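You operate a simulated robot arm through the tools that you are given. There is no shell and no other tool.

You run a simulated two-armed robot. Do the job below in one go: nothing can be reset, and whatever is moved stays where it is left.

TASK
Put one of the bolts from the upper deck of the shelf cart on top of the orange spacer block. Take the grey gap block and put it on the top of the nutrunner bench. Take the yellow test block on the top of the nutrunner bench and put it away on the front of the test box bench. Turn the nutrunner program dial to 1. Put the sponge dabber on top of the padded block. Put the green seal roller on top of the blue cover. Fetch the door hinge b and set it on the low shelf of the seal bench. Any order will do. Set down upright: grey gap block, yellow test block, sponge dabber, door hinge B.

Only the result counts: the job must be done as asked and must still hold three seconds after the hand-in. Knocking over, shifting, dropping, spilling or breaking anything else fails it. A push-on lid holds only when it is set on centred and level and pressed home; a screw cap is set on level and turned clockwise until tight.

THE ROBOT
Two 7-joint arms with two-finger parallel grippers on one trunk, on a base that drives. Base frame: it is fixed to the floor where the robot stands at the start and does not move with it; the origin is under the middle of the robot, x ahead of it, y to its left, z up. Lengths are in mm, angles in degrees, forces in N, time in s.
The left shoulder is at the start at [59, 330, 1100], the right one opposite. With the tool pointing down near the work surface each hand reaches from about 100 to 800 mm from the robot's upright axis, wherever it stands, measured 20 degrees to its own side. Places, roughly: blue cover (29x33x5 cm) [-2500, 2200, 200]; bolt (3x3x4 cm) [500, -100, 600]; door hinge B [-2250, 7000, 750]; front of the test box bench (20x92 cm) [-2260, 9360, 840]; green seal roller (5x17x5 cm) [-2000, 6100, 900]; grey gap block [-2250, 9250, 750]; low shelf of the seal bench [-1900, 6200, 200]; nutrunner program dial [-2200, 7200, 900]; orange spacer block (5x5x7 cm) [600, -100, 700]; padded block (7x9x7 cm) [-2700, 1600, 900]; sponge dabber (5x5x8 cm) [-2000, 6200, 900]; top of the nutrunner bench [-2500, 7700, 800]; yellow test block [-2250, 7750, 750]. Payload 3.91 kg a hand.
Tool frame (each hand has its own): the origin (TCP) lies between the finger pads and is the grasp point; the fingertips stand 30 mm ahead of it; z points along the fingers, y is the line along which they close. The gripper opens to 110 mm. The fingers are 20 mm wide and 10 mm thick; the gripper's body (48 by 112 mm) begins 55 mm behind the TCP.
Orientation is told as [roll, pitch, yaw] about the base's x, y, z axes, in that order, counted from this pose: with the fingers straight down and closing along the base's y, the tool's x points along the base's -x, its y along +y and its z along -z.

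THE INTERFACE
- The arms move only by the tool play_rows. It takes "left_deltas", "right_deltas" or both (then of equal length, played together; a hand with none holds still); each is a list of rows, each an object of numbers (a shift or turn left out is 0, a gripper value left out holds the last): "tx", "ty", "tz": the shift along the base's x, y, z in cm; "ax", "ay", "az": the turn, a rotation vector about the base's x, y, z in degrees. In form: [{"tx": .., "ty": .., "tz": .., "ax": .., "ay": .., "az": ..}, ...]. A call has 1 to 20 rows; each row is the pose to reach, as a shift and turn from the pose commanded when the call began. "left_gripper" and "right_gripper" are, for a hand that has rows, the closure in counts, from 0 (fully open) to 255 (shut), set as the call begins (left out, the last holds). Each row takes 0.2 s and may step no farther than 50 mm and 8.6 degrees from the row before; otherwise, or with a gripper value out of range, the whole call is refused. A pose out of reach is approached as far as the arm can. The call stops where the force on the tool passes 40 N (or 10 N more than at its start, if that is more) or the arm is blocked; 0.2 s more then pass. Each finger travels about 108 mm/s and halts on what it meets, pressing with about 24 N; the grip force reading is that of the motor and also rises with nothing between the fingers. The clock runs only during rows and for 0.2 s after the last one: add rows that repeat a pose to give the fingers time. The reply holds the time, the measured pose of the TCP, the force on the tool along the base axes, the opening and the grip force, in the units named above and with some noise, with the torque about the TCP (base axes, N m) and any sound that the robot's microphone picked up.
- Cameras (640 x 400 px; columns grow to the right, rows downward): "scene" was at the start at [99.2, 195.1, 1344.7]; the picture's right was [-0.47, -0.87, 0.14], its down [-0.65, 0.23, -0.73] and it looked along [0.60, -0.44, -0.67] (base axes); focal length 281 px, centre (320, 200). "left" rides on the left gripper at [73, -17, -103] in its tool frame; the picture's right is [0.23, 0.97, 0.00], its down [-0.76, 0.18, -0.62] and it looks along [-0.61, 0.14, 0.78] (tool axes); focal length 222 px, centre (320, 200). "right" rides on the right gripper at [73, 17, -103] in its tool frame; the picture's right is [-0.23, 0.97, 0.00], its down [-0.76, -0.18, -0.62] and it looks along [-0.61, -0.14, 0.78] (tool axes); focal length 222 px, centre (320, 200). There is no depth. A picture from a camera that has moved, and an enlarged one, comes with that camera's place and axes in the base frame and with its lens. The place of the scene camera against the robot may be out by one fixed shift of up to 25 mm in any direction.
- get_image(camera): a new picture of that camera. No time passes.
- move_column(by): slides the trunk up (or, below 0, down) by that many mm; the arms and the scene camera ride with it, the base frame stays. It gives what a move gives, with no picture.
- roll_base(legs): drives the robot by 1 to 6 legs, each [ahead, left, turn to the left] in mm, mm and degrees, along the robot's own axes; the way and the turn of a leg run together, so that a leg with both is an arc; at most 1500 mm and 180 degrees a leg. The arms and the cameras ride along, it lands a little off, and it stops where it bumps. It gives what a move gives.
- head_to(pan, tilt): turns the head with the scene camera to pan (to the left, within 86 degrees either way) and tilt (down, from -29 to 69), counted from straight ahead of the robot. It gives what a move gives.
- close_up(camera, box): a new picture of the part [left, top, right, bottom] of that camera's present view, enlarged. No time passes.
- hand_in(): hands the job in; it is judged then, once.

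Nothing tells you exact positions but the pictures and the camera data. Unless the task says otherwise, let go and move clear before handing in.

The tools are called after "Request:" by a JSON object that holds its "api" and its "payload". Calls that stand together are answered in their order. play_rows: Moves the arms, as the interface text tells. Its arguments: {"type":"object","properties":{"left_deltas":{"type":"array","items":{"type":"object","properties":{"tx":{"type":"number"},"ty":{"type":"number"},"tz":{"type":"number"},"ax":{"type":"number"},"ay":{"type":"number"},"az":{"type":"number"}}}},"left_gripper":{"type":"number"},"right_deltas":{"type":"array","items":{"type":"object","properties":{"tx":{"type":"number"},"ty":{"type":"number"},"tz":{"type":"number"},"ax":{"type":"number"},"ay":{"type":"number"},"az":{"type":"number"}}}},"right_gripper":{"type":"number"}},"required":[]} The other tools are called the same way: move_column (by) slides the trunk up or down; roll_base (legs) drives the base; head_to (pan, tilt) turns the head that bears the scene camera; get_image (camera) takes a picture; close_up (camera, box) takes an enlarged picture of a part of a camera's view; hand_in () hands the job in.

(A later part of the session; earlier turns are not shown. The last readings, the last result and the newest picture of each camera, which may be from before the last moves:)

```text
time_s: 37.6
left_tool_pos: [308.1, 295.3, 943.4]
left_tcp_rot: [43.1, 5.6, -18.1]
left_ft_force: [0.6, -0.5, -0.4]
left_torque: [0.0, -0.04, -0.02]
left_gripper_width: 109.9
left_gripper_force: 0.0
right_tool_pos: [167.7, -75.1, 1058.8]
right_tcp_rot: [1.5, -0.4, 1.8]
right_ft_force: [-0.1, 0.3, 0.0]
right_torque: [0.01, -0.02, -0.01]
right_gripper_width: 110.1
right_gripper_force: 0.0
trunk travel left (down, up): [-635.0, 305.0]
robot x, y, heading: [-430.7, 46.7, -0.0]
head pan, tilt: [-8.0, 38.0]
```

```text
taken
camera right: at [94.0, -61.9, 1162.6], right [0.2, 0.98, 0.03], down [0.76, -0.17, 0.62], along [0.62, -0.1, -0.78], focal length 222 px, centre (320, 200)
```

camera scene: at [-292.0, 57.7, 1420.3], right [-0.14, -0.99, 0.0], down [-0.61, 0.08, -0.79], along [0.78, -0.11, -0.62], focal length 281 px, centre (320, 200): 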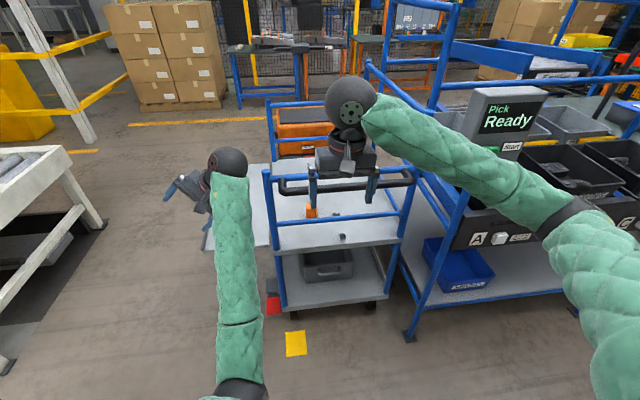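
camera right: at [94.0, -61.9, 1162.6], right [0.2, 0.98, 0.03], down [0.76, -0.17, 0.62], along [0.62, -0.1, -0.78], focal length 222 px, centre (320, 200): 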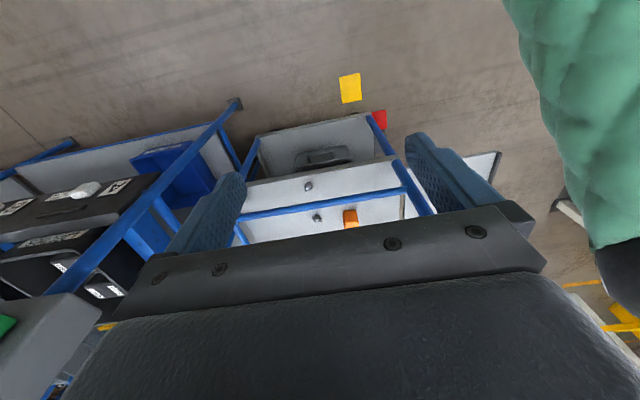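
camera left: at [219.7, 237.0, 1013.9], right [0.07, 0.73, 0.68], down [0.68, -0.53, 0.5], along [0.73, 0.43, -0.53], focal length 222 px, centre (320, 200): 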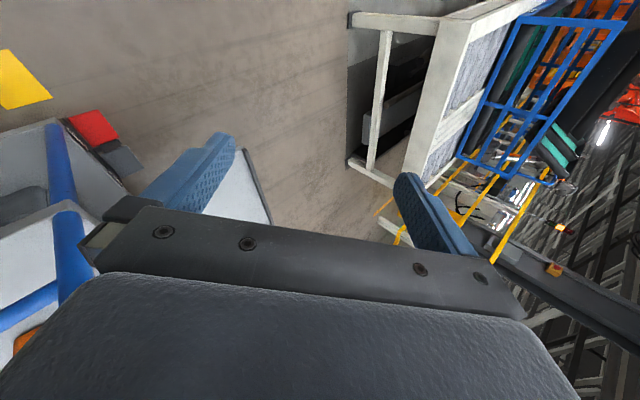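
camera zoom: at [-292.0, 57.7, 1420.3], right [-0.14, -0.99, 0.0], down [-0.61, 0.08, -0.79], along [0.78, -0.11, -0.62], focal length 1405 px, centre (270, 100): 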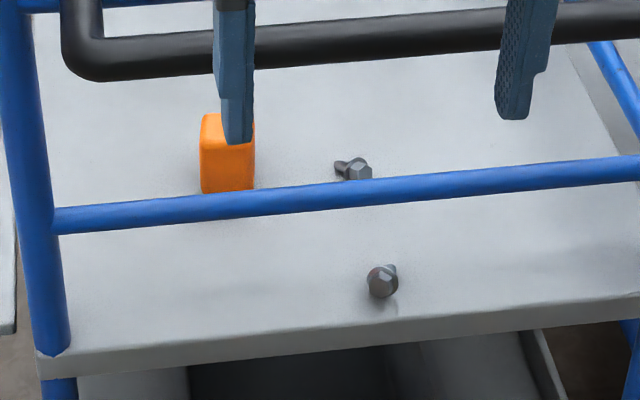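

The bolts lie on their sides and the orange block stands where it was; the left panel is now level with the deck. The rails block access from this end, so I will work from the cart's open left side. First I will turn the left hand tool-down and raise the trunk.

Request:
{"api": "play_rows", "payload": {"left_deltas": [{"tx": -2, "tz": 1, "ax": -7.3, "ay": 0.2, "az": 3.2}, {"tx": -4, "tz": 2, "ax": -14.5, "ay": 0.5, "az": 6.4}, {"tx": -6, "tz": 3, "ax": -21.8, "ay": 0.8, "az": 9.7}, {"tx": -8, "tz": 4, "ax": -29.1, "ay": 1, "az": 12.9}, {"tx": -10, "tz": 5, "ax": -36.3, "ay": 1.2, "az": 16.1}, {"tx": -12, "tz": 6, "ax": -43.6, "ay": 1.5, "az": 19.3}]}}

Request:
{"api": "move_column", "payload": {"by": 200}}

Request:
{"api": "get_image", "payload": {"camera": "scene"}}

```text
time_s: 38.2
left_tool_pos: [272.4, 391.9, 959.6]
left_tcp_rot: [39.5, 4.0, -8.3]
left_ft_force: [0.8, -1.1, 0.0]
left_torque: [0.02, 0.0, -0.02]
left_gripper_width: 109.9
left_gripper_force: 0.0
left hand out of reach, approached as far as the arm can: row 2
right_tool_pos: [169.0, -71.5, 1058.7]
right_tcp_rot: [1.5, -0.4, 1.8]
right_ft_force: [0.4, 0.1, -0.8]
right_torque: [0.01, 0.0, 0.03]
right_gripper_width: 110.0
right_gripper_force: 0.2
trunk travel left (down, up): [-635.0, 305.0]
robot x, y, heading: [-427.8, 48.9, 0.4]
head pan, tilt: [-8.0, 38.0]
stopped in row 2 (left hand): the arm was blocked; the commanded pose is now the measured one
```

```text
time_s: 40.4
left_tool_pos: [273.7, 392.1, 1158.5]
left_tcp_rot: [39.5, 4.1, -8.4]
left_ft_force: [0.2, 0.3, 0.1]
left_torque: [0.02, -0.03, -0.04]
left_gripper_width: 110.2
left_gripper_force: 0.1
right_tool_pos: [168.9, -72.0, 1259.0]
right_tcp_rot: [1.4, -0.4, 1.8]
right_ft_force: [0.4, 0.5, -0.3]
right_torque: [0.03, 0.0, -0.02]
right_gripper_width: 110.0
right_gripper_force: 0.1
trunk travel left (down, up): [-835.0, 105.0]
robot x, y, heading: [-431.1, 51.9, 0.1]
head pan, tilt: [-8.0, 38.0]
```

```text
taken
camera scene: at [-291.5, 58.4, 1620.2], right [-0.13, -0.99, 0.0], down [-0.61, 0.08, -0.79], along [0.78, -0.11, -0.62], focal length 281 px, centre (320, 200)
```

scene: 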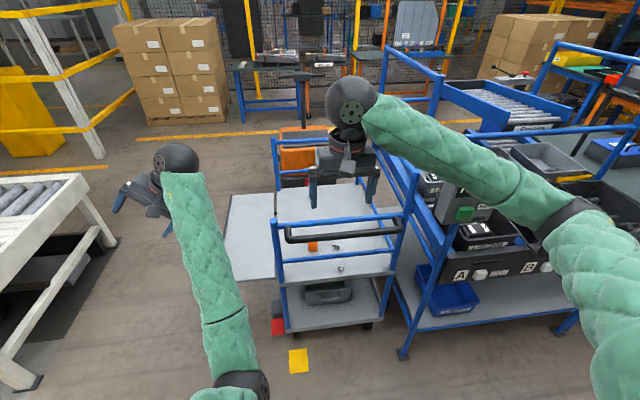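

The right arm is in a natural pose, but the left arm's elbow is tucked under and inward, so its wrist hits a joint limit. I will look at the left arm to plan how to unwind it in this open space.

Request:
{"api": "head_to", "payload": {"pan": 35, "tilt": 55}}

Request:
{"api": "get_image", "payload": {"camera": "scene"}}

Request:
{"api": "close_up", "payload": {"camera": "scene", "box": [0, 396, 640, 400]}}

```text
time_s: 41.5
left_tool_pos: [274.1, 391.0, 1158.0]
left_tcp_rot: [39.5, 4.0, -8.4]
left_ft_force: [0.4, 0.4, -0.8]
left_torque: [0.01, -0.02, 0.0]
left_gripper_width: 109.9
left_gripper_force: 0.0
right_tool_pos: [168.1, -71.9, 1258.1]
right_tcp_rot: [1.5, -0.4, 1.9]
right_ft_force: [0.2, -0.1, 0.2]
right_torque: [0.02, 0.04, 0.0]
right_gripper_width: 110.2
right_gripper_force: 0.1
trunk travel left (down, up): [-835.0, 105.0]
robot x, y, heading: [-431.4, 50.0, 0.4]
head pan, tilt: [35.0, 55.0]
```

```text
taken
camera scene: at [-318.3, 111.6, 1596.7], right [0.58, -0.82, 0.0], down [-0.67, -0.47, -0.57], along [0.47, 0.33, -0.82], focal length 281 px, centre (320, 200)
```

scene: 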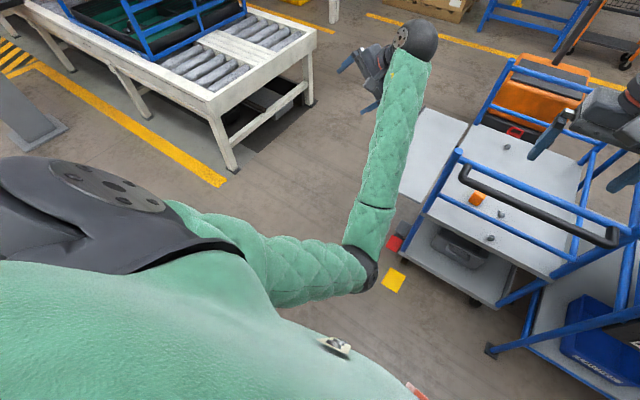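

```text
1.00 times, centred on (320, 398) of scene (not enlarged: the box is as wide or as high as the picture)
camera zoom: at [-318.3, 111.6, 1596.7], right [0.58, -0.82, 0.0], down [-0.67, -0.47, -0.57], along [0.47, 0.33, -0.82], focal length 281 px, centre (320, 2)
```

zoom: 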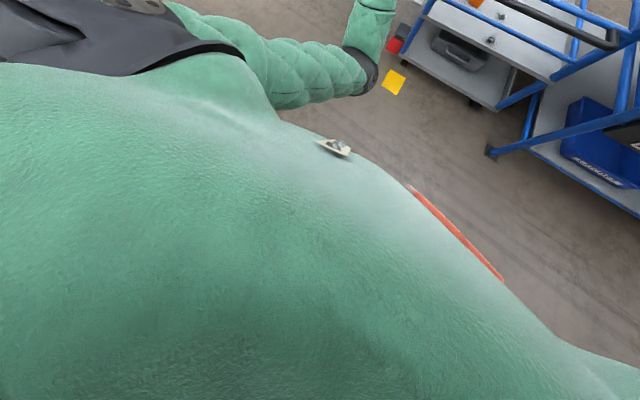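

The left elbow points down and inward. At a lower hand height the wrist should be able to point down in this arm shape, so I will lower the left hand in the open space in front of me and then turn it tool-down.

Request:
{"api": "play_rows", "payload": {"left_deltas": [{"tx": -1, "ty": -1, "tz": -4}, {"tx": -2, "ty": -2, "tz": -8}, {"tx": -3, "ty": -4, "tz": -12}, {"tx": -4, "ty": -6, "tz": -16}, {"tx": -5, "ty": -8, "tz": -20}, {"tx": -6, "ty": -10, "tz": -24, "ax": -6.6, "ay": -0.2, "az": 1.6}, {"tx": -7, "ty": -11, "tz": -26, "ax": -13.2, "ay": -0.3, "az": 3.1}, {"tx": -8, "ty": -12, "tz": -26, "ax": -19.9, "ay": -0.5, "az": 4.7}, {"tx": -8, "ty": -13, "tz": -26, "ax": -26.5, "ay": -0.6, "az": 6.3}, {"tx": -8, "ty": -14, "tz": -26, "ax": -33.1, "ay": -0.8, "az": 7.8}, {"tx": -8, "ty": -15, "tz": -26, "ax": -39.7, "ay": -0.9, "az": 9.4}]}}

Request:
{"api": "get_image", "payload": {"camera": "scene"}}

```text
time_s: 42.3
left_tool_pos: [263.0, 438.7, 1104.7]
left_tcp_rot: [48.8, -0.3, -4.3]
left_ft_force: [0.6, 0.3, 0.0]
left_torque: [0.02, 0.01, 0.04]
left_gripper_width: 109.9
left_gripper_force: 0.1
right_tool_pos: [168.6, -72.9, 1258.2]
right_tcp_rot: [1.6, -0.4, 1.9]
right_ft_force: [0.1, 0.3, 0.3]
right_torque: [0.0, 0.02, 0.03]
right_gripper_width: 110.1
right_gripper_force: 0.0
trunk travel left (down, up): [-835.0, 105.0]
robot x, y, heading: [-428.9, 50.5, 0.1]
head pan, tilt: [35.0, 55.0]
stopped in row 4 (left hand): the arm was blocked; the commanded pose is now the measured one
```

```text
taken
camera scene: at [-318.3, 111.5, 1596.7], right [0.58, -0.82, 0.0], down [-0.67, -0.47, -0.57], along [0.47, 0.33, -0.82], focal length 281 px, centre (320, 200)
```

scene: 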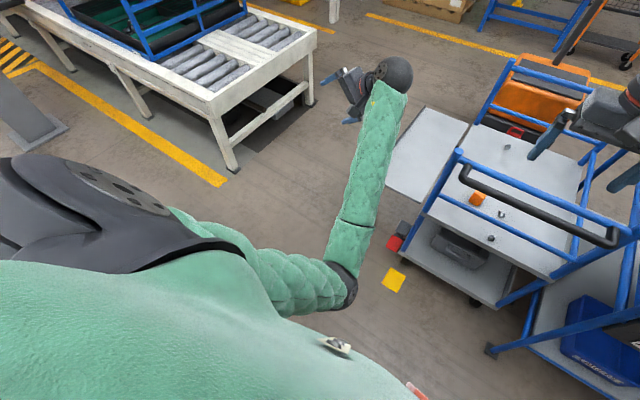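

The elbow is running into my own chest. I will instead stretch the left arm forward over the free floor left of the cart, turn the hand there, and see how the elbow follows.

Request:
{"api": "play_rows", "payload": {"left_deltas": [{"tx": 3}, {"tx": 7}, {"tx": 11}, {"tx": 15}, {"tx": 19}, {"tx": 23}, {"tx": 27}, {"tx": 31, "tz": -2}, {"tx": 34, "tz": -4, "ax": -7}, {"tx": 36, "tz": -6, "ax": -14}, {"tx": 37, "tz": -8, "ax": -21}, {"tx": 38, "tz": -10, "ax": -28}, {"tx": 38, "tz": -12, "ax": -35}, {"tx": 38, "tz": -14, "ax": -42}, {"tx": 38, "tz": -16, "ax": -49}]}}

Request:
{"api": "get_image", "payload": {"camera": "scene"}}

```text
time_s: 45.5
left_tool_pos: [642.9, 437.7, 942.8]
left_tcp_rot: [-0.5, -3.5, -2.5]
left_ft_force: [-0.7, -1.1, -0.2]
left_torque: [0.0, 0.0, -0.01]
left_gripper_width: 110.2
left_gripper_force: 0.1
right_tool_pos: [168.6, -71.7, 1258.8]
right_tcp_rot: [1.4, -0.4, 1.9]
right_ft_force: [0.4, -0.1, -0.2]
right_torque: [-0.03, 0.02, 0.0]
right_gripper_width: 109.8
right_gripper_force: 0.1
trunk travel left (down, up): [-835.0, 105.0]
robot x, y, heading: [-428.9, 49.0, 0.3]
head pan, tilt: [35.0, 55.0]
```

```text
taken
camera scene: at [-318.0, 113.0, 1596.6], right [0.58, -0.82, 0.0], down [-0.67, -0.47, -0.57], along [0.47, 0.33, -0.82], focal length 281 px, centre (320, 200)
```

scene: 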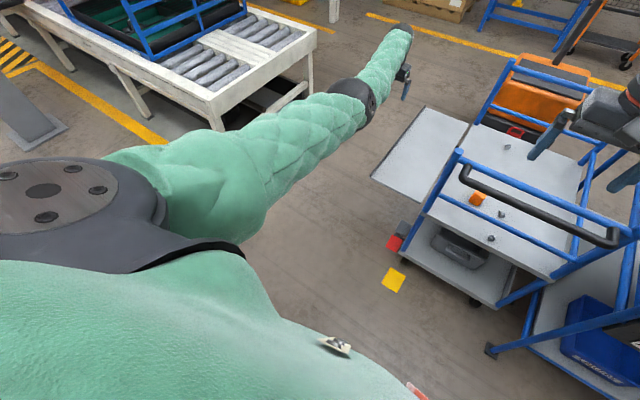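

The left arm is now straight with its tool pointing down. I will pull the hand back and inward so that the elbow bends outward.

Request:
{"api": "play_rows", "payload": {"left_deltas": [{"tx": -3, "ty": -1}, {"tx": -7, "ty": -3, "tz": 1}, {"tx": -11, "ty": -5, "tz": 2}, {"tx": -15, "ty": -7, "tz": 3}, {"tx": -19, "ty": -9, "tz": 4}, {"tx": -23, "ty": -11, "tz": 5}, {"tx": -27, "ty": -13, "tz": 6}]}}

Request:
{"api": "get_image", "payload": {"camera": "scene"}}

```text
time_s: 47.3
left_tool_pos: [369.9, 383.4, 1006.9]
left_tcp_rot: [4.5, -3.5, 0.4]
left_ft_force: [-0.3, 0.3, -0.1]
left_torque: [-0.01, 0.03, 0.01]
left_gripper_width: 110.0
left_gripper_force: 0.0
right_tool_pos: [169.1, -69.6, 1258.4]
right_tcp_rot: [1.4, -0.4, 2.0]
right_ft_force: [0.2, 0.3, -0.5]
right_torque: [0.0, 0.03, 0.0]
right_gripper_width: 109.9
right_gripper_force: 0.0
trunk travel left (down, up): [-835.0, 105.0]
robot x, y, heading: [-432.2, 48.0, 0.4]
head pan, tilt: [35.0, 55.0]
stopped in row 7 (left hand): the arm was blocked; the commanded pose is now the measured one
```

```text
taken
camera scene: at [-317.5, 114.0, 1596.5], right [0.58, -0.81, 0.0], down [-0.67, -0.48, -0.57], along [0.47, 0.33, -0.82], focal length 281 px, centre (320, 200)
```

scene: 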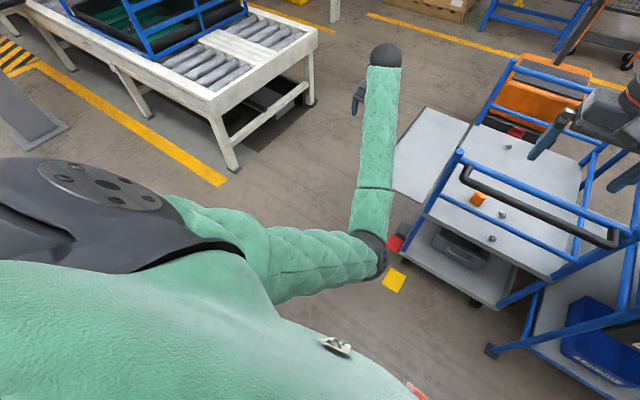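

The elbow bent inward again. I will stretch the arm once more and this time twist the hand the other way (fingers to the left) while it is straight, so that the upper arm turns and the elbow can bend outward.

Request:
{"api": "play_rows", "payload": {"left_deltas": [{"tx": 5, "ty": 1}, {"tx": 10, "ty": 2, "tz": -1}, {"tx": 15, "ty": 3, "tz": -2}, {"tx": 20, "ty": 4, "tz": -3}, {"tx": 24, "ty": 5, "tz": -4}, {"tx": 27, "ty": 6, "tz": -4, "ax": 5}, {"tx": 28, "ty": 8, "tz": -3, "ax": 13}, {"tx": 28, "ty": 10, "tz": -2, "ax": 21}, {"tx": 28, "ty": 12, "tz": 0, "ax": 29}, {"tx": 28, "ty": 14, "tz": 2, "ax": 37}, {"tx": 28, "ty": 16, "tz": 4, "ax": 45}, {"tx": 28, "ty": 18, "tz": 6, "ax": 53}, {"tx": 28, "ty": 20, "tz": 8, "ax": 61}, {"tx": 28, "ty": 21, "tz": 10, "ax": 69}, {"tx": 28, "ty": 22, "tz": 12, "ax": 77}, {"tx": 28, "ty": 23, "tz": 14, "ax": 85}, {"tx": 28, "ty": 24, "tz": 16, "ax": 93}]}}

Request:
{"api": "get_image", "payload": {"camera": "scene"}}

```text
refused: row 1 steps farther than a row can; nothing moved
```

```text
taken
camera scene: at [-317.5, 114.0, 1596.5], right [0.58, -0.81, 0.0], down [-0.67, -0.48, -0.57], along [0.47, 0.33, -0.82], focal length 281 px, centre (320, 200)
```

scene: 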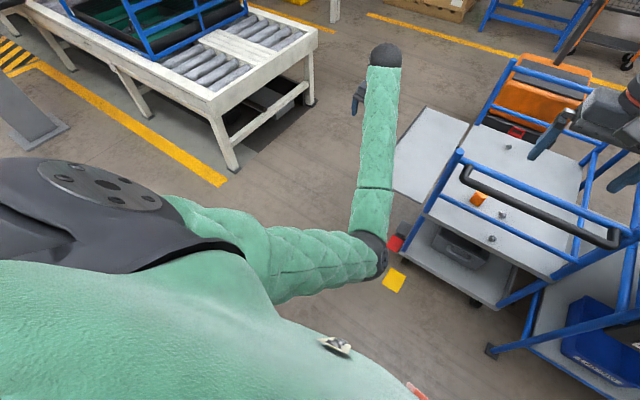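

The row step was too long, so nothing moved. I will repeat it with slightly shorter steps.

Request:
{"api": "play_rows", "payload": {"left_deltas": [{"tx": 4.5, "ty": 1}, {"tx": 9, "ty": 2, "tz": -1}, {"tx": 13.5, "ty": 3, "tz": -2}, {"tx": 18, "ty": 4, "tz": -3}, {"tx": 22, "ty": 5, "tz": -4}, {"tx": 26, "ty": 6, "tz": -4, "ax": 5}, {"tx": 28, "ty": 8, "tz": -3, "ax": 13}, {"tx": 28, "ty": 10, "tz": -2, "ax": 21}, {"tx": 28, "ty": 12, "tz": 0, "ax": 29}, {"tx": 28, "ty": 14, "tz": 2, "ax": 37}, {"tx": 28, "ty": 16, "tz": 4, "ax": 45}, {"tx": 28, "ty": 18, "tz": 6, "ax": 53}, {"tx": 28, "ty": 20, "tz": 8, "ax": 61}, {"tx": 28, "ty": 21, "tz": 10, "ax": 69}, {"tx": 28, "ty": 22, "tz": 12, "ax": 77}, {"tx": 28, "ty": 23, "tz": 14, "ax": 85}, {"tx": 28, "ty": 24, "tz": 16, "ax": 93}]}}

Request:
{"api": "get_image", "payload": {"camera": "scene"}}

```text
time_s: 50.9
left_tool_pos: [651.4, 617.5, 1167.1]
left_tcp_rot: [97.4, 0.1, -3.6]
left_ft_force: [0.5, 0.4, -0.6]
left_torque: [0.03, 0.03, 0.02]
left_gripper_width: 109.9
left_gripper_force: 0.0
right_tool_pos: [169.2, -71.4, 1258.7]
right_tcp_rot: [1.5, -0.4, 2.0]
right_ft_force: [0.2, -0.8, 1.0]
right_torque: [-0.04, -0.02, -0.02]
right_gripper_width: 110.0
right_gripper_force: 0.0
trunk travel left (down, up): [-835.0, 105.0]
robot x, y, heading: [-430.6, 47.1, 0.3]
head pan, tilt: [35.0, 55.0]
```

```text
taken
camera scene: at [-318.3, 112.1, 1596.6], right [0.58, -0.82, 0.0], down [-0.67, -0.47, -0.57], along [0.47, 0.33, -0.82], focal length 281 px, centre (320, 200)
```

scene: 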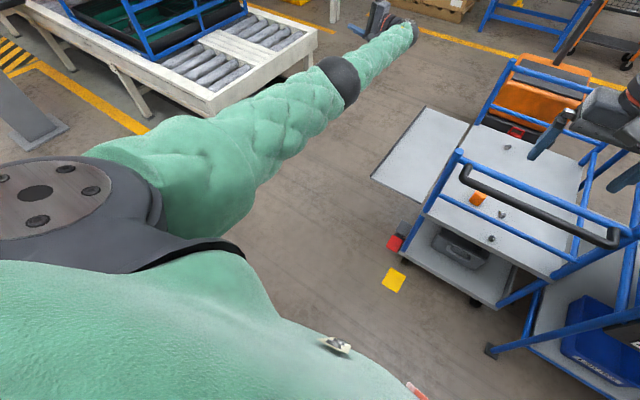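

The arm is straight again with the elbow slightly outward. I will retract with this twist kept.

Request:
{"api": "play_rows", "payload": {"left_deltas": [{"tx": -3}, {"tx": -7}, {"tx": -11}, {"tx": -15}, {"tx": -19}, {"tx": -23}]}}

Request:
{"api": "get_image", "payload": {"camera": "scene"}}

```text
time_s: 52.3
left_tool_pos: [418.1, 619.7, 1167.1]
left_tcp_rot: [97.4, 0.0, -3.7]
left_ft_force: [-0.4, -0.3, 0.3]
left_torque: [-0.02, -0.04, 0.01]
left_gripper_width: 110.2
left_gripper_force: 0.1
right_tool_pos: [167.5, -70.5, 1257.7]
right_tcp_rot: [1.4, -0.5, 1.9]
right_ft_force: [0.9, -0.4, 0.2]
right_torque: [0.02, -0.01, -0.02]
right_gripper_width: 110.0
right_gripper_force: 0.1
trunk travel left (down, up): [-835.0, 105.0]
robot x, y, heading: [-431.4, 48.5, 0.4]
head pan, tilt: [35.0, 55.0]
```

```text
taken
camera scene: at [-319.6, 112.8, 1596.8], right [0.58, -0.82, 0.0], down [-0.67, -0.47, -0.57], along [0.47, 0.33, -0.82], focal length 281 px, centre (320, 200)
```

scene: 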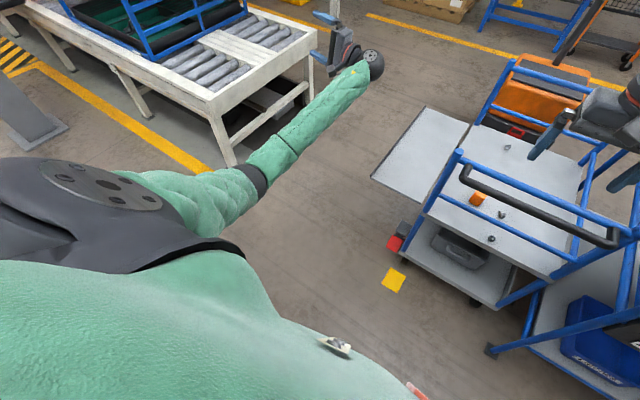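

The elbow now hangs straight below the arm line instead of inside. I will turn the hand tool-down about its wrist ball so that the elbow need not move.

Request:
{"api": "play_rows", "payload": {"left_deltas": [{"ty": 0.2, "tz": -2.7, "ax": -8}, {"ty": 0, "tz": -5.4, "ax": -16}, {"ty": -0.6, "tz": -8.1, "ax": -24}, {"ty": -1.6, "tz": -10.6, "ax": -32}, {"ty": -2.9, "tz": -13, "ax": -40}, {"ty": -4.5, "tz": -15.2, "ax": -48}, {"ty": -6.4, "tz": -17.1, "ax": -56}, {"ty": -8.6, "tz": -18.8, "ax": -64}, {"ty": -11, "tz": -20.1, "ax": -72}, {"ty": -13.5, "tz": -21.1, "ax": -80}, {"ty": -16.2, "tz": -21.7, "ax": -88}, {"ty": -18.9, "tz": -22, "ax": -96}]}}

Request:
{"api": "get_image", "payload": {"camera": "scene"}}

```text
time_s: 54.9
left_tool_pos: [419.9, 429.2, 945.9]
left_tcp_rot: [1.2, -3.5, 0.4]
left_ft_force: [0.2, 0.4, -0.1]
left_torque: [0.01, 0.0, 0.02]
left_gripper_width: 109.8
left_gripper_force: 0.0
right_tool_pos: [169.4, -71.8, 1257.9]
right_tcp_rot: [1.5, -0.4, 2.1]
right_ft_force: [0.4, 0.2, 0.5]
right_torque: [-0.02, 0.02, 0.01]
right_gripper_width: 110.0
right_gripper_force: 0.0
trunk travel left (down, up): [-835.0, 105.0]
robot x, y, heading: [-429.2, 47.1, 0.5]
head pan, tilt: [35.0, 55.0]
```

```text
taken
camera scene: at [-318.4, 111.6, 1596.6], right [0.58, -0.82, 0.0], down [-0.67, -0.47, -0.57], along [0.47, 0.33, -0.82], focal length 281 px, centre (320, 200)
```

scene: 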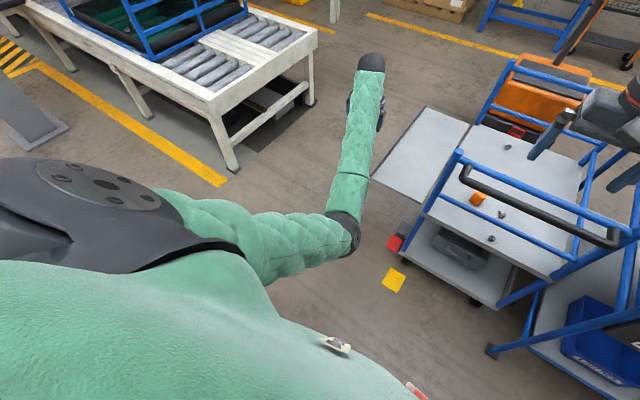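

The elbow settles below and slightly inward with the tool down; that is usable for bench work. I will draw the left hand back a bit to keep it out of the way, and use mainly the right hand.

Request:
{"api": "play_rows", "payload": {"left_deltas": [{"tx": -3, "ty": 1, "tz": 1}, {"tx": -6, "ty": 2, "tz": 2}, {"tx": -9, "ty": 3, "tz": 3}, {"tx": -12, "ty": 4, "tz": 4}, {"tx": -15, "ty": 5, "tz": 5}, {"tx": -18, "ty": 6, "tz": 6}]}}

Request:
{"api": "get_image", "payload": {"camera": "scene"}}

```text
time_s: 56.5
left_tool_pos: [226.5, 550.2, 1024.6]
left_tcp_rot: [6.1, -3.4, 3.1]
left_ft_force: [0.8, -0.7, 0.7]
left_torque: [-0.01, -0.01, -0.03]
left_gripper_width: 110.2
left_gripper_force: 0.1
right_tool_pos: [170.0, -70.6, 1258.2]
right_tcp_rot: [1.4, -0.4, 1.9]
right_ft_force: [0.0, -1.0, -0.1]
right_torque: [-0.02, 0.01, -0.02]
right_gripper_width: 110.0
right_gripper_force: 0.1
trunk travel left (down, up): [-835.0, 105.0]
robot x, y, heading: [-429.0, 48.2, 0.3]
head pan, tilt: [35.0, 55.0]
stopped in row 6 (left hand): the arm was blocked; the commanded pose is now the measured one
```

```text
taken
camera scene: at [-318.1, 112.4, 1596.6], right [0.58, -0.82, 0.0], down [-0.67, -0.47, -0.57], along [0.47, 0.33, -0.82], focal length 281 px, centre (320, 200)
```

scene: 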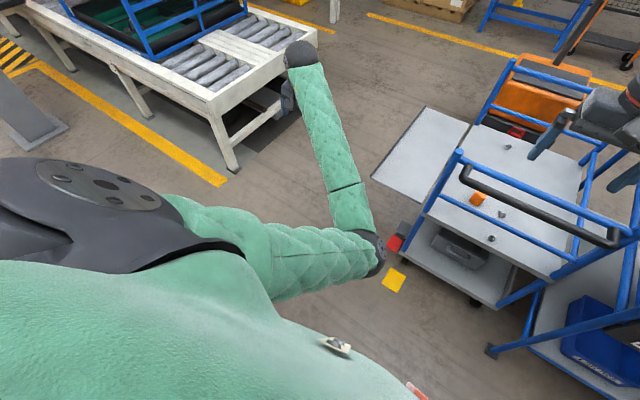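

I will try once more to swing the elbow out: twist the hand to the left about its wrist, then fold the arm strongly, where turning back should leave the elbow in place.

Request:
{"api": "play_rows", "payload": {"left_deltas": [{"ty": 2.6, "tz": 0.5, "ax": 8}, {"ty": 5.2, "tz": 1.3, "ax": 16}, {"ty": 7.7, "tz": 2.5, "ax": 24}, {"ty": 9.9, "tz": 4, "ax": 32}, {"ty": 12, "tz": 5.9, "ax": 40}, {"ty": 13.7, "tz": 7.9, "ax": 48}, {"ty": 15.2, "tz": 10.2, "ax": 56}, {"ty": 16.3, "tz": 12.7, "ax": 64}, {"ty": 17, "tz": 15.3, "ax": 72}, {"ty": 17.4, "tz": 18, "ax": 80}, {"ty": 17.4, "tz": 20.8, "ax": 88}, {"tx": -4, "ty": 17.4, "tz": 20.8, "ax": 88}, {"tx": -8, "ty": 17.4, "tz": 20.8, "ax": 88}, {"tx": -12, "ty": 17.4, "tz": 20.8, "ax": 88}, {"tx": -16, "ty": 17.4, "tz": 20.8, "ax": 88}, {"tx": -20, "ty": 17.4, "tz": 20.8, "ax": 88}, {"tx": -24, "ty": 17.4, "tz": 20.8, "ax": 88}]}}

Request:
{"api": "get_image", "payload": {"camera": "scene"}}

```text
time_s: 60.1
left_tool_pos: [-13.6, 722.9, 1230.9]
left_tcp_rot: [94.1, -3.0, -3.5]
left_ft_force: [-0.1, -0.8, 0.9]
left_torque: [-0.02, 0.01, -0.03]
left_gripper_width: 109.8
left_gripper_force: 0.0
right_tool_pos: [167.8, -71.9, 1258.9]
right_tcp_rot: [1.5, -0.5, 1.9]
right_ft_force: [0.4, -0.8, 0.0]
right_torque: [0.01, 0.0, -0.04]
right_gripper_width: 110.3
right_gripper_force: 0.1
trunk travel left (down, up): [-835.0, 105.0]
robot x, y, heading: [-431.0, 50.9, 0.3]
head pan, tilt: [35.0, 55.0]
```

```text
taken
camera scene: at [-320.1, 111.8, 1596.8], right [0.58, -0.82, 0.0], down [-0.67, -0.47, -0.57], along [0.47, 0.33, -0.82], focal length 281 px, centre (320, 200)
```

scene: 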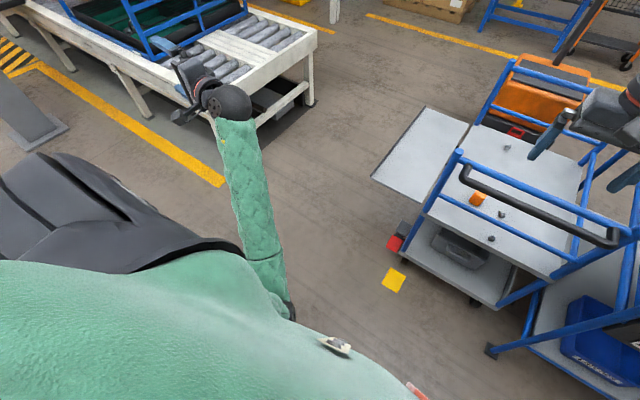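

The elbow now hangs naturally below the shoulder. I will fold the left hand in front of the chest as a compact travelling pose and do the work with the right hand.

Request:
{"api": "play_rows", "payload": {"left_deltas": [{"tx": 1, "ty": -4}, {"tx": 2, "ty": -8}, {"tx": 3, "ty": -12}, {"tx": 4, "ty": -16}, {"tx": 4, "ty": -20}, {"tx": 4, "ty": -24}, {"tx": 4, "ty": -28}]}}

Request:
{"api": "get_image", "payload": {"camera": "scene"}}

```text
time_s: 61.0
left_tool_pos: [5.0, 633.2, 1293.7]
left_tcp_rot: [105.1, -2.6, -1.8]
left_ft_force: [-1.5, 0.7, 0.1]
left_torque: [-0.02, 0.03, -0.01]
left_gripper_width: 109.7
left_gripper_force: 0.0
right_tool_pos: [169.2, -71.5, 1259.4]
right_tcp_rot: [1.5, -0.4, 2.0]
right_ft_force: [0.2, -1.2, -0.7]
right_torque: [0.06, 0.0, 0.0]
right_gripper_width: 110.2
right_gripper_force: 0.0
trunk travel left (down, up): [-835.0, 105.0]
robot x, y, heading: [-429.3, 48.8, 0.2]
head pan, tilt: [35.0, 55.0]
stopped in row 4 (left hand): the arm was blocked; the commanded pose is now the measured one
```

```text
taken
camera scene: at [-318.2, 111.1, 1596.6], right [0.58, -0.82, 0.0], down [-0.67, -0.47, -0.57], along [0.47, 0.33, -0.82], focal length 281 px, centre (320, 200)
```

scene: 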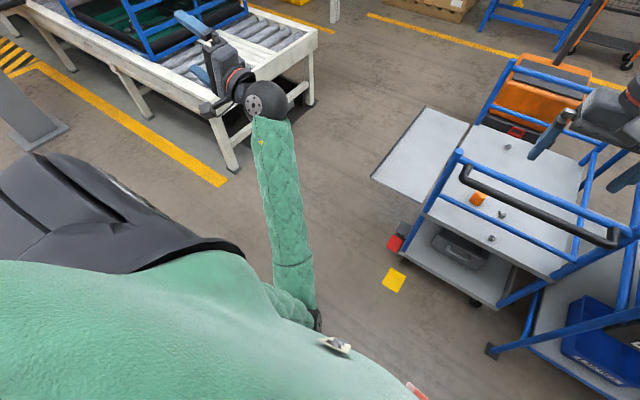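

The left arm is compact enough for now. I will lower the trunk a little, then drive around to the cart's left side, facing it (heading -90), keeping the arms above the rails.

Request:
{"api": "move_column", "payload": {"by": -140}}

Request:
{"api": "roll_base", "payload": {"legs": [[0, 750, 0], [0, 0, -90]]}}

Request:
{"api": "head_to", "payload": {"pan": 0, "tilt": 35}}

Request:
{"api": "get_image", "payload": {"camera": "scene"}}

```text
time_s: 62.7
left_tool_pos: [4.2, 634.8, 1153.5]
left_tcp_rot: [105.1, -2.6, -1.8]
left_ft_force: [-0.5, -0.7, 0.1]
left_torque: [0.0, 0.0, -0.02]
left_gripper_width: 109.8
left_gripper_force: 0.0
right_tool_pos: [168.7, -70.4, 1118.2]
right_tcp_rot: [1.5, -0.3, 2.0]
right_ft_force: [-0.1, -0.2, 0.6]
right_torque: [0.04, -0.02, 0.01]
right_gripper_width: 110.0
right_gripper_force: 0.1
trunk travel left (down, up): [-695.0, 245.0]
robot x, y, heading: [-431.2, 48.8, 0.4]
head pan, tilt: [35.0, 55.0]
```

```text
time_s: 70.6
left_tool_pos: [160.1, 407.4, 1152.6]
left_tcp_rot: [105.0, -2.6, -89.3]
left_ft_force: [-0.3, -0.4, 0.7]
left_torque: [0.04, 0.0, 0.02]
left_gripper_width: 110.0
left_gripper_force: 0.1
right_tool_pos: [-536.0, 212.6, 1119.8]
right_tcp_rot: [1.5, -0.4, -85.6]
right_ft_force: [0.0, 1.1, -0.1]
right_torque: [-0.03, 0.0, -0.01]
right_gripper_width: 110.0
right_gripper_force: 0.1
trunk travel left (down, up): [-695.0, 245.0]
robot x, y, heading: [-439.4, 816.5, -87.3]
head pan, tilt: [35.0, 55.0]
```

```text
time_s: 71.6
left_tool_pos: [161.2, 406.9, 1154.2]
left_tcp_rot: [105.0, -2.7, -89.3]
left_ft_force: [-0.2, -0.3, 0.7]
left_torque: [0.01, 0.01, 0.01]
left_gripper_width: 109.9
left_gripper_force: 0.1
right_tool_pos: [-537.0, 213.1, 1119.1]
right_tcp_rot: [1.4, -0.4, -85.6]
right_ft_force: [0.7, 0.3, -0.2]
right_torque: [0.03, -0.01, 0.0]
right_gripper_width: 109.9
right_gripper_force: 0.0
trunk travel left (down, up): [-695.0, 245.0]
robot x, y, heading: [-437.6, 817.1, -87.3]
head pan, tilt: [0.0, 35.0]
```

```text
taken
camera scene: at [-431.8, 699.2, 1484.8], right [-1.0, -0.05, 0.0], down [-0.03, 0.57, -0.82], along [0.04, -0.82, -0.57], focal length 281 px, centre (320, 200)
```

scene: 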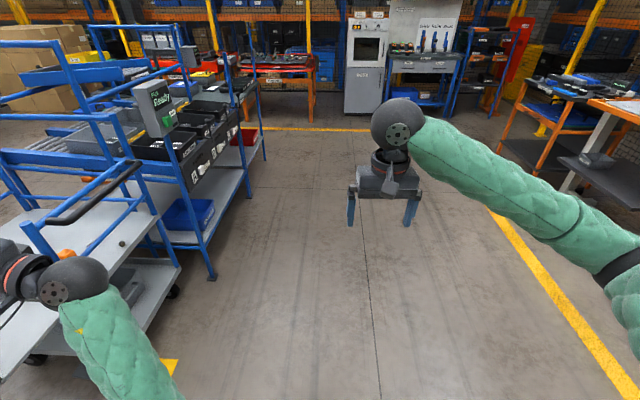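

Facing -y now with the way along the cart clear. I will slide left (toward +x) along the cart's open side.

Request:
{"api": "roll_base", "payload": {"legs": [[0, 0, -2.7], [0, 1450, 0]]}}

Request:
{"api": "head_to", "payload": {"pan": -5, "tilt": 45}}

Request:
{"api": "get_image", "payload": {"camera": "scene"}}

Request:
{"api": "get_image", "payload": {"camera": "right"}}

```text
time_s: 79.1
left_tool_pos: [1581.0, 408.7, 1153.0]
left_tcp_rot: [105.0, -2.6, -90.8]
left_ft_force: [-0.4, 0.6, -0.4]
left_torque: [0.0, 0.02, -0.01]
left_gripper_width: 110.2
left_gripper_force: 0.0
right_tool_pos: [878.3, 232.6, 1118.8]
right_tcp_rot: [1.4, -0.4, -87.0]
right_ft_force: [-0.2, 0.3, 0.7]
right_torque: [0.01, -0.01, -0.01]
right_gripper_width: 109.9
right_gripper_force: 0.0
trunk travel left (down, up): [-695.0, 245.0]
robot x, y, heading: [988.7, 835.6, -88.6]
head pan, tilt: [0.0, 35.0]
```

```text
time_s: 79.8
left_tool_pos: [1580.2, 409.1, 1152.7]
left_tcp_rot: [105.1, -2.6, -90.8]
left_ft_force: [0.1, -0.2, 1.2]
left_torque: [-0.01, -0.01, 0.03]
left_gripper_width: 109.9
left_gripper_force: 0.1
right_tool_pos: [878.6, 234.4, 1119.2]
right_tcp_rot: [1.6, -0.5, -87.1]
right_ft_force: [-0.2, -0.4, -0.7]
right_torque: [0.02, 0.0, 0.0]
right_gripper_width: 110.1
right_gripper_force: 0.2
trunk travel left (down, up): [-695.0, 245.0]
robot x, y, heading: [990.3, 837.1, -88.8]
head pan, tilt: [-5.0, 45.0]
```

```text
taken
camera scene: at [987.6, 723.8, 1470.1], right [-1.0, 0.06, 0.0], down [0.05, 0.71, -0.71], along [-0.05, -0.71, -0.71], focal length 281 px, centre (320, 200)
```

scene: 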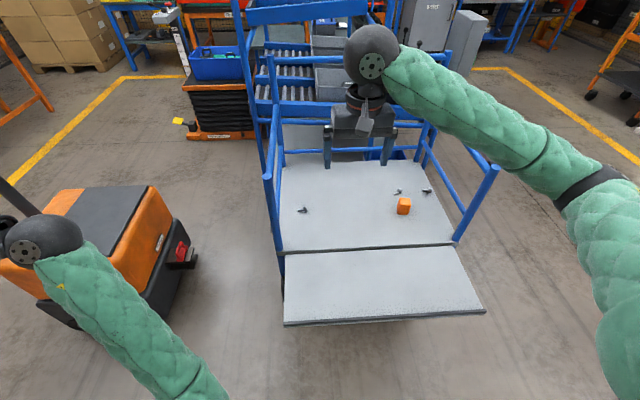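

```text
taken
camera right: at [888.3, 307.0, 1222.7], right [0.98, -0.18, 0.03], down [-0.15, -0.77, 0.62], along [-0.09, -0.62, -0.78], focal length 222 px, centre (320, 200)
```

right: 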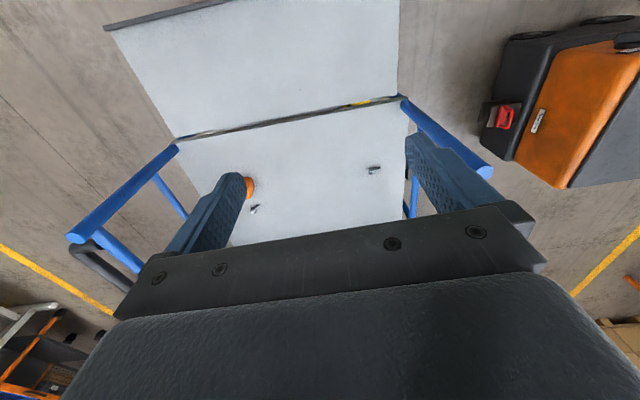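

From here I can see the whole deck: one bolt at the far end near (1000, -60) and two bolts beside the orange block. I will move closer with the bolt a little to my right.

Request:
{"api": "roll_base", "payload": {"legs": [[150, 110, -1.2]]}}

Request:
{"api": "get_image", "payload": {"camera": "right"}}

```text
time_s: 81.4
left_tool_pos: [1684.3, 245.1, 1152.0]
left_tcp_rot: [105.0, -2.5, -92.0]
left_ft_force: [0.9, -1.0, 0.3]
left_torque: [0.01, -0.08, 0.04]
left_gripper_width: 110.0
left_gripper_force: 0.0
right_tool_pos: [979.7, 85.1, 1118.5]
right_tcp_rot: [1.4, -0.5, -88.3]
right_ft_force: [-0.3, 0.1, 0.4]
right_torque: [0.06, 0.0, -0.01]
right_gripper_width: 110.0
right_gripper_force: 0.2
trunk travel left (down, up): [-695.0, 245.0]
robot x, y, heading: [1098.5, 683.1, -89.7]
head pan, tilt: [-5.0, 45.0]
```

```text
taken
camera right: at [990.0, 157.9, 1222.3], right [0.98, -0.2, 0.03], down [-0.17, -0.76, 0.62], along [-0.1, -0.62, -0.78], focal length 222 px, centre (320, 200)
```

right: 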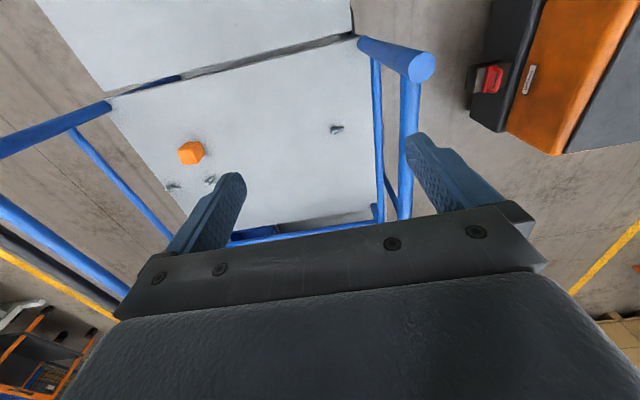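

The bolt triangulates to about (1008, -85, 612). Before reaching for it I will zoom in to see how it lies.

Request:
{"api": "close_up", "payload": {"camera": "right", "box": [300, 105, 380, 155]}}

Request:
{"api": "close_up", "payload": {"camera": "right", "box": [150, 130, 250, 200]}}

Request:
{"api": "close_up", "payload": {"camera": "scene", "box": [270, 130, 470, 255]}}

```text
8.00 times, centred on (340, 130) of right
camera zoom: at [990.0, 157.9, 1222.3], right [0.98, -0.2, 0.03], down [-0.17, -0.76, 0.62], along [-0.1, -0.62, -0.78], focal length 1777 px, centre (160, 760)
```

zoom: 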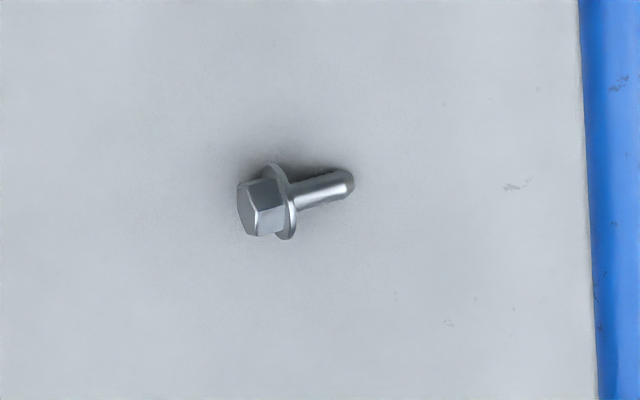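

```text
5.71 times, centred on (200, 165) of right
camera zoom: at [990.0, 157.9, 1222.3], right [0.98, -0.2, 0.03], down [-0.17, -0.76, 0.62], along [-0.1, -0.62, -0.78], focal length 1269 px, centre (1006, 400)
```

zoom: 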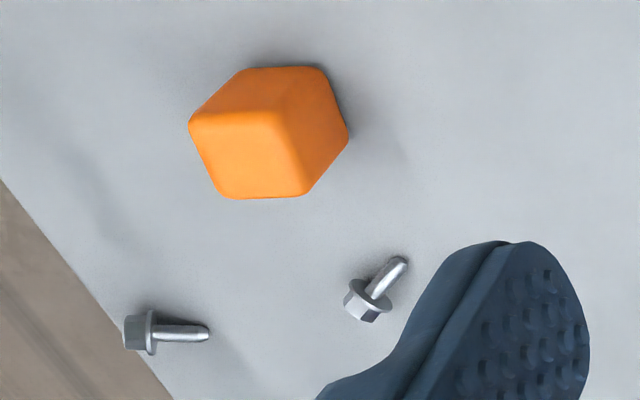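

```text
3.20 times, centred on (370, 192) of scene
camera zoom: at [1097.7, 572.3, 1469.9], right [-1.0, 0.09, 0.0], down [0.06, 0.71, -0.71], along [-0.06, -0.7, -0.71], focal length 900 px, centre (160, 224)
```

zoom: 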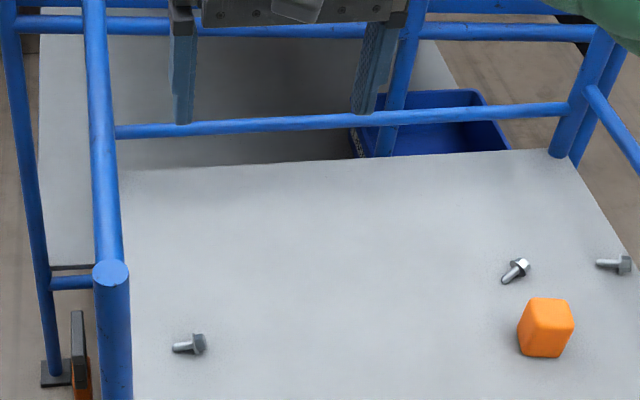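

All three bolts lie on their sides; this one lies along x with its head toward -x, centred near (1008, -88). I will bring the right hand above it, then lower partway and look again.

Request:
{"api": "play_rows", "payload": {"right_deltas": [{"tx": 0.5, "ty": -4.5}, {"tx": 1, "ty": -9}, {"tx": 1.6, "ty": -13.5}, {"tx": 2.2, "ty": -17}, {"tx": 2.2, "ty": -17, "tz": -5}, {"tx": 2.2, "ty": -17, "tz": -10}, {"tx": 2.2, "ty": -17, "tz": -15}, {"tx": 2.2, "ty": -17, "tz": -20}, {"tx": 2.2, "ty": -17, "tz": -25}, {"tx": 2.2, "ty": -17, "tz": -30}]}}

Request:
{"api": "get_image", "payload": {"camera": "right"}}

Request:
{"api": "get_image", "payload": {"camera": "scene"}}

```text
time_s: 83.6
left_tool_pos: [1684.5, 247.9, 1152.4]
left_tcp_rot: [105.1, -2.5, -92.1]
left_ft_force: [0.2, 0.2, 0.0]
left_torque: [0.0, -0.01, -0.01]
left_gripper_width: 109.9
left_gripper_force: 0.1
right_tool_pos: [1000.5, -86.7, 818.7]
right_tcp_rot: [1.3, -0.5, -88.4]
right_ft_force: [-0.4, -0.4, 0.5]
right_torque: [0.01, -0.03, 0.01]
right_gripper_width: 110.3
right_gripper_force: 0.1
trunk travel left (down, up): [-695.0, 245.0]
robot x, y, heading: [1101.2, 688.6, -90.0]
head pan, tilt: [-5.0, 45.0]
```

```text
taken
camera right: at [1011.5, -12.9, 921.6], right [0.98, -0.2, 0.03], down [-0.17, -0.76, 0.62], along [-0.1, -0.62, -0.78], focal length 222 px, centre (320, 200)
```

right: 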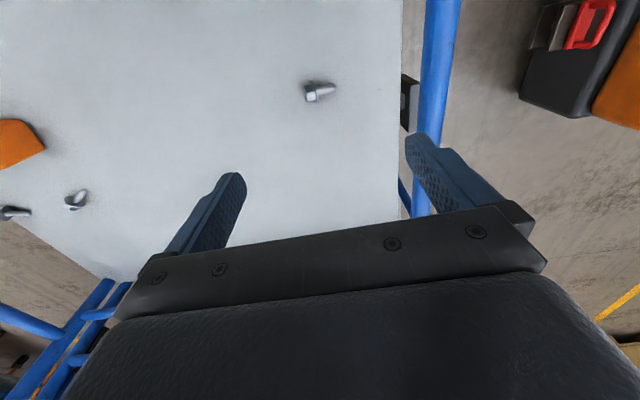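

```text
taken
camera scene: at [1096.4, 573.2, 1470.1], right [-1.0, 0.09, 0.0], down [0.06, 0.71, -0.71], along [-0.06, -0.7, -0.71], focal length 281 px, centre (320, 200)
```

scene: 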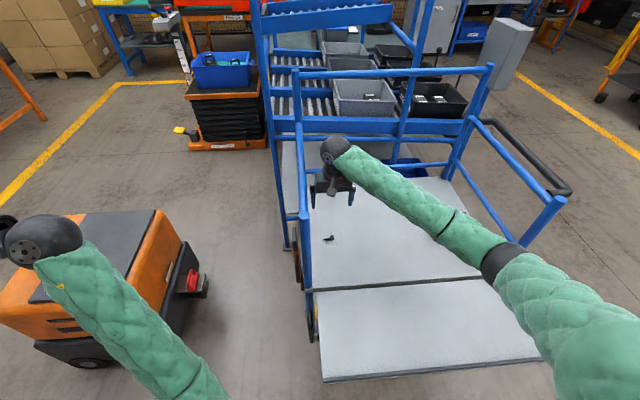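

The refined fix puts the bolt at about (1007, -82, 631), its axis about 9 degrees off x. I will align, lower further and look again.

Request:
{"api": "play_rows", "payload": {"right_deltas": [{"tx": 0.3, "ty": 0.2, "tz": -3, "az": 3}, {"tx": 0.7, "ty": 0.4, "tz": -7, "az": 7}, {"tx": 0.7, "ty": 0.4, "tz": -11, "az": 7}]}}

Request:
{"api": "get_image", "payload": {"camera": "right"}}

Request:
{"api": "close_up", "payload": {"camera": "scene", "box": [270, 130, 390, 260]}}

```text
time_s: 84.4
left_tool_pos: [1683.0, 246.4, 1152.5]
left_tcp_rot: [105.1, -2.6, -92.1]
left_ft_force: [0.1, -1.1, 0.1]
left_torque: [0.0, -0.03, 0.0]
left_gripper_width: 109.6
left_gripper_force: 0.0
right_tool_pos: [1007.0, -82.1, 707.1]
right_tcp_rot: [1.5, -0.4, -81.3]
right_ft_force: [0.3, -0.5, 1.2]
right_torque: [-0.02, -0.03, 0.01]
right_gripper_width: 109.9
right_gripper_force: 0.1
trunk travel left (down, up): [-695.0, 245.0]
robot x, y, heading: [1099.4, 685.5, -89.9]
head pan, tilt: [-5.0, 45.0]
```

```text
taken
camera right: at [1010.3, -8.1, 810.6], right [1.0, -0.08, 0.03], down [-0.08, -0.78, 0.62], along [-0.03, -0.62, -0.78], focal length 222 px, centre (320, 200)
```

right: 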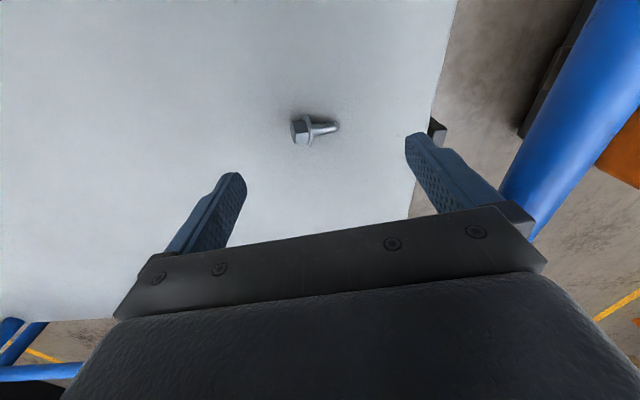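

```text
3.08 times, centred on (330, 195) of scene
camera zoom: at [1096.7, 573.2, 1470.1], right [-1.0, 0.09, 0.0], down [0.06, 0.71, -0.71], along [-0.06, -0.7, -0.71], focal length 865 px, centre (289, 215)
```

zoom: 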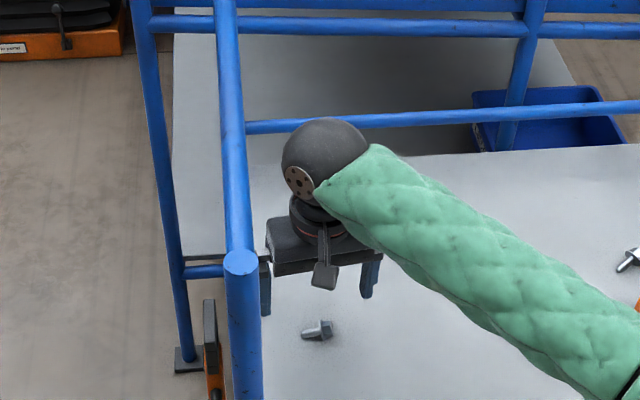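

The bolt is centred near (1008, -78) and its height by apparent size is about 630, so the deck is near 617. I will lower to just above the deck and check once more.

Request:
{"api": "play_rows", "payload": {"right_deltas": [{"tx": 0.1, "ty": 0.4, "tz": -2}, {"tx": 0.1, "ty": 0.4, "tz": -4}]}}

Request:
{"api": "get_image", "payload": {"camera": "right"}}

```text
time_s: 85.0
left_tool_pos: [1684.0, 247.0, 1152.9]
left_tcp_rot: [105.1, -2.7, -92.0]
left_ft_force: [0.2, 0.4, 0.0]
left_torque: [-0.01, 0.02, -0.05]
left_gripper_width: 110.1
left_gripper_force: 0.0
right_tool_pos: [1008.3, -77.7, 666.7]
right_tcp_rot: [1.4, -0.4, -81.3]
right_ft_force: [0.1, 0.4, -1.2]
right_torque: [-0.02, -0.01, 0.01]
right_gripper_width: 109.7
right_gripper_force: 0.0
trunk travel left (down, up): [-695.0, 245.0]
robot x, y, heading: [1099.4, 684.1, -89.9]
head pan, tilt: [-5.0, 45.0]
```

```text
taken
camera right: at [1011.2, -2.6, 770.8], right [1.0, -0.08, 0.03], down [-0.08, -0.78, 0.62], along [-0.03, -0.62, -0.78], focal length 222 px, centre (320, 200)
```

right: 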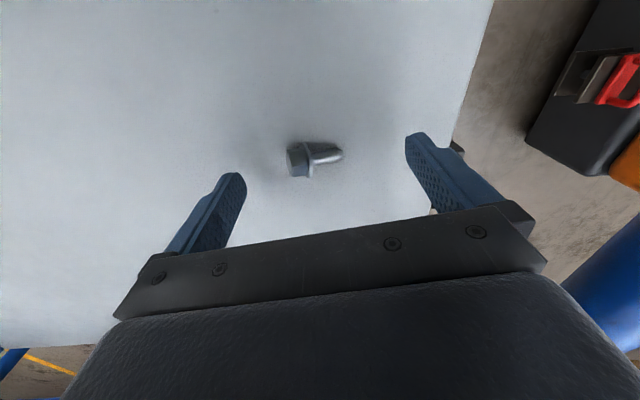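

The bolt sits almost exactly between the fingers, about 40 mm ahead of the TCP. I will go down about 18 mm, and then close on it.

Request:
{"api": "play_rows", "payload": {"right_deltas": [{"tx": -0.2, "tz": -1}, {"tx": -0.2, "tz": -1.8}]}}

Request:
{"api": "get_image", "payload": {"camera": "right"}}

```text
time_s: 85.6
left_tool_pos: [1684.8, 246.8, 1153.5]
left_tcp_rot: [105.0, -2.7, -92.0]
left_ft_force: [-0.4, 0.1, -0.1]
left_torque: [-0.01, 0.01, -0.02]
left_gripper_width: 110.0
left_gripper_force: 0.0
right_tool_pos: [1006.0, -76.5, 651.6]
right_tcp_rot: [1.5, -0.5, -81.4]
right_ft_force: [0.2, 0.8, 5.7]
right_torque: [-0.01, 0.44, -0.01]
right_gripper_width: 109.9
right_gripper_force: 0.0
trunk travel left (down, up): [-695.0, 245.0]
robot x, y, heading: [1097.6, 686.0, -89.8]
head pan, tilt: [-5.0, 45.0]
```

```text
taken
camera right: at [1008.8, -1.5, 755.8], right [1.0, -0.08, 0.03], down [-0.08, -0.78, 0.63], along [-0.03, -0.63, -0.78], focal length 222 px, centre (320, 200)
```

right: 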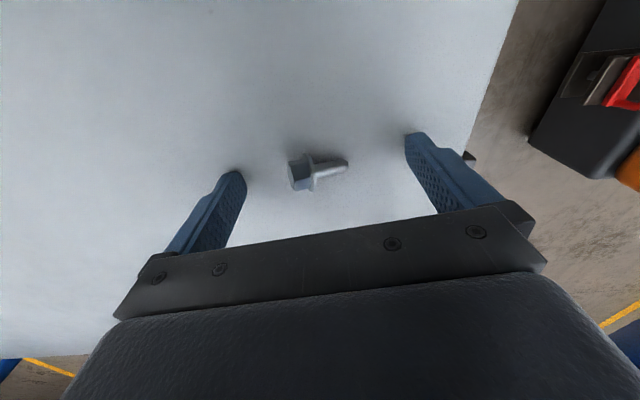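

The fingertips just touch the deck, so the deck is at about z 621. I will rise 2 mm and close the right gripper on the bolt.

Request:
{"api": "play_rows", "payload": {"right_deltas": [{"tz": 0.2}, {"tz": 0.2}, {"tz": 0.2}, {"tz": 0.2}, {"tz": 0.2}, {"tz": 0.2}], "right_gripper": 255}}

Request:
{"api": "get_image", "payload": {"camera": "right"}}

```text
time_s: 87.0
left_tool_pos: [1684.8, 247.1, 1152.3]
left_tcp_rot: [105.0, -2.6, -92.0]
left_ft_force: [0.4, -0.1, -0.3]
left_torque: [-0.04, 0.0, 0.03]
left_gripper_width: 110.3
left_gripper_force: 0.0
right_tool_pos: [1005.9, -76.4, 652.1]
right_tcp_rot: [1.5, -0.4, -81.3]
right_ft_force: [-0.3, 0.4, 0.6]
right_torque: [0.0, 0.04, 0.03]
right_gripper_width: 39.0
right_gripper_force: 24.4
trunk travel left (down, up): [-695.0, 245.0]
robot x, y, heading: [1102.1, 682.5, -90.1]
head pan, tilt: [-5.0, 45.0]
```

```text
taken
camera right: at [1008.3, -2.0, 756.5], right [1.0, -0.08, 0.03], down [-0.08, -0.78, 0.62], along [-0.03, -0.62, -0.78], focal length 222 px, centre (320, 200)
```

right: 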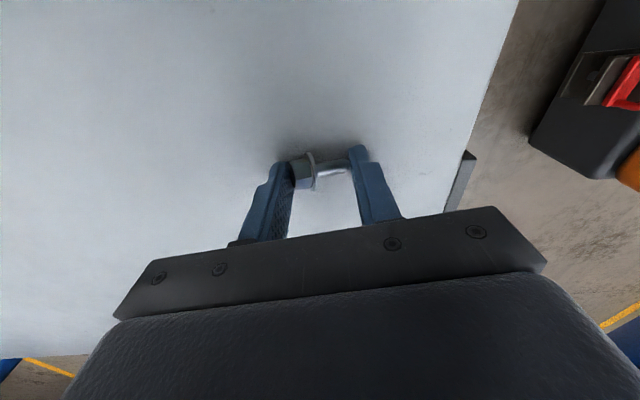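

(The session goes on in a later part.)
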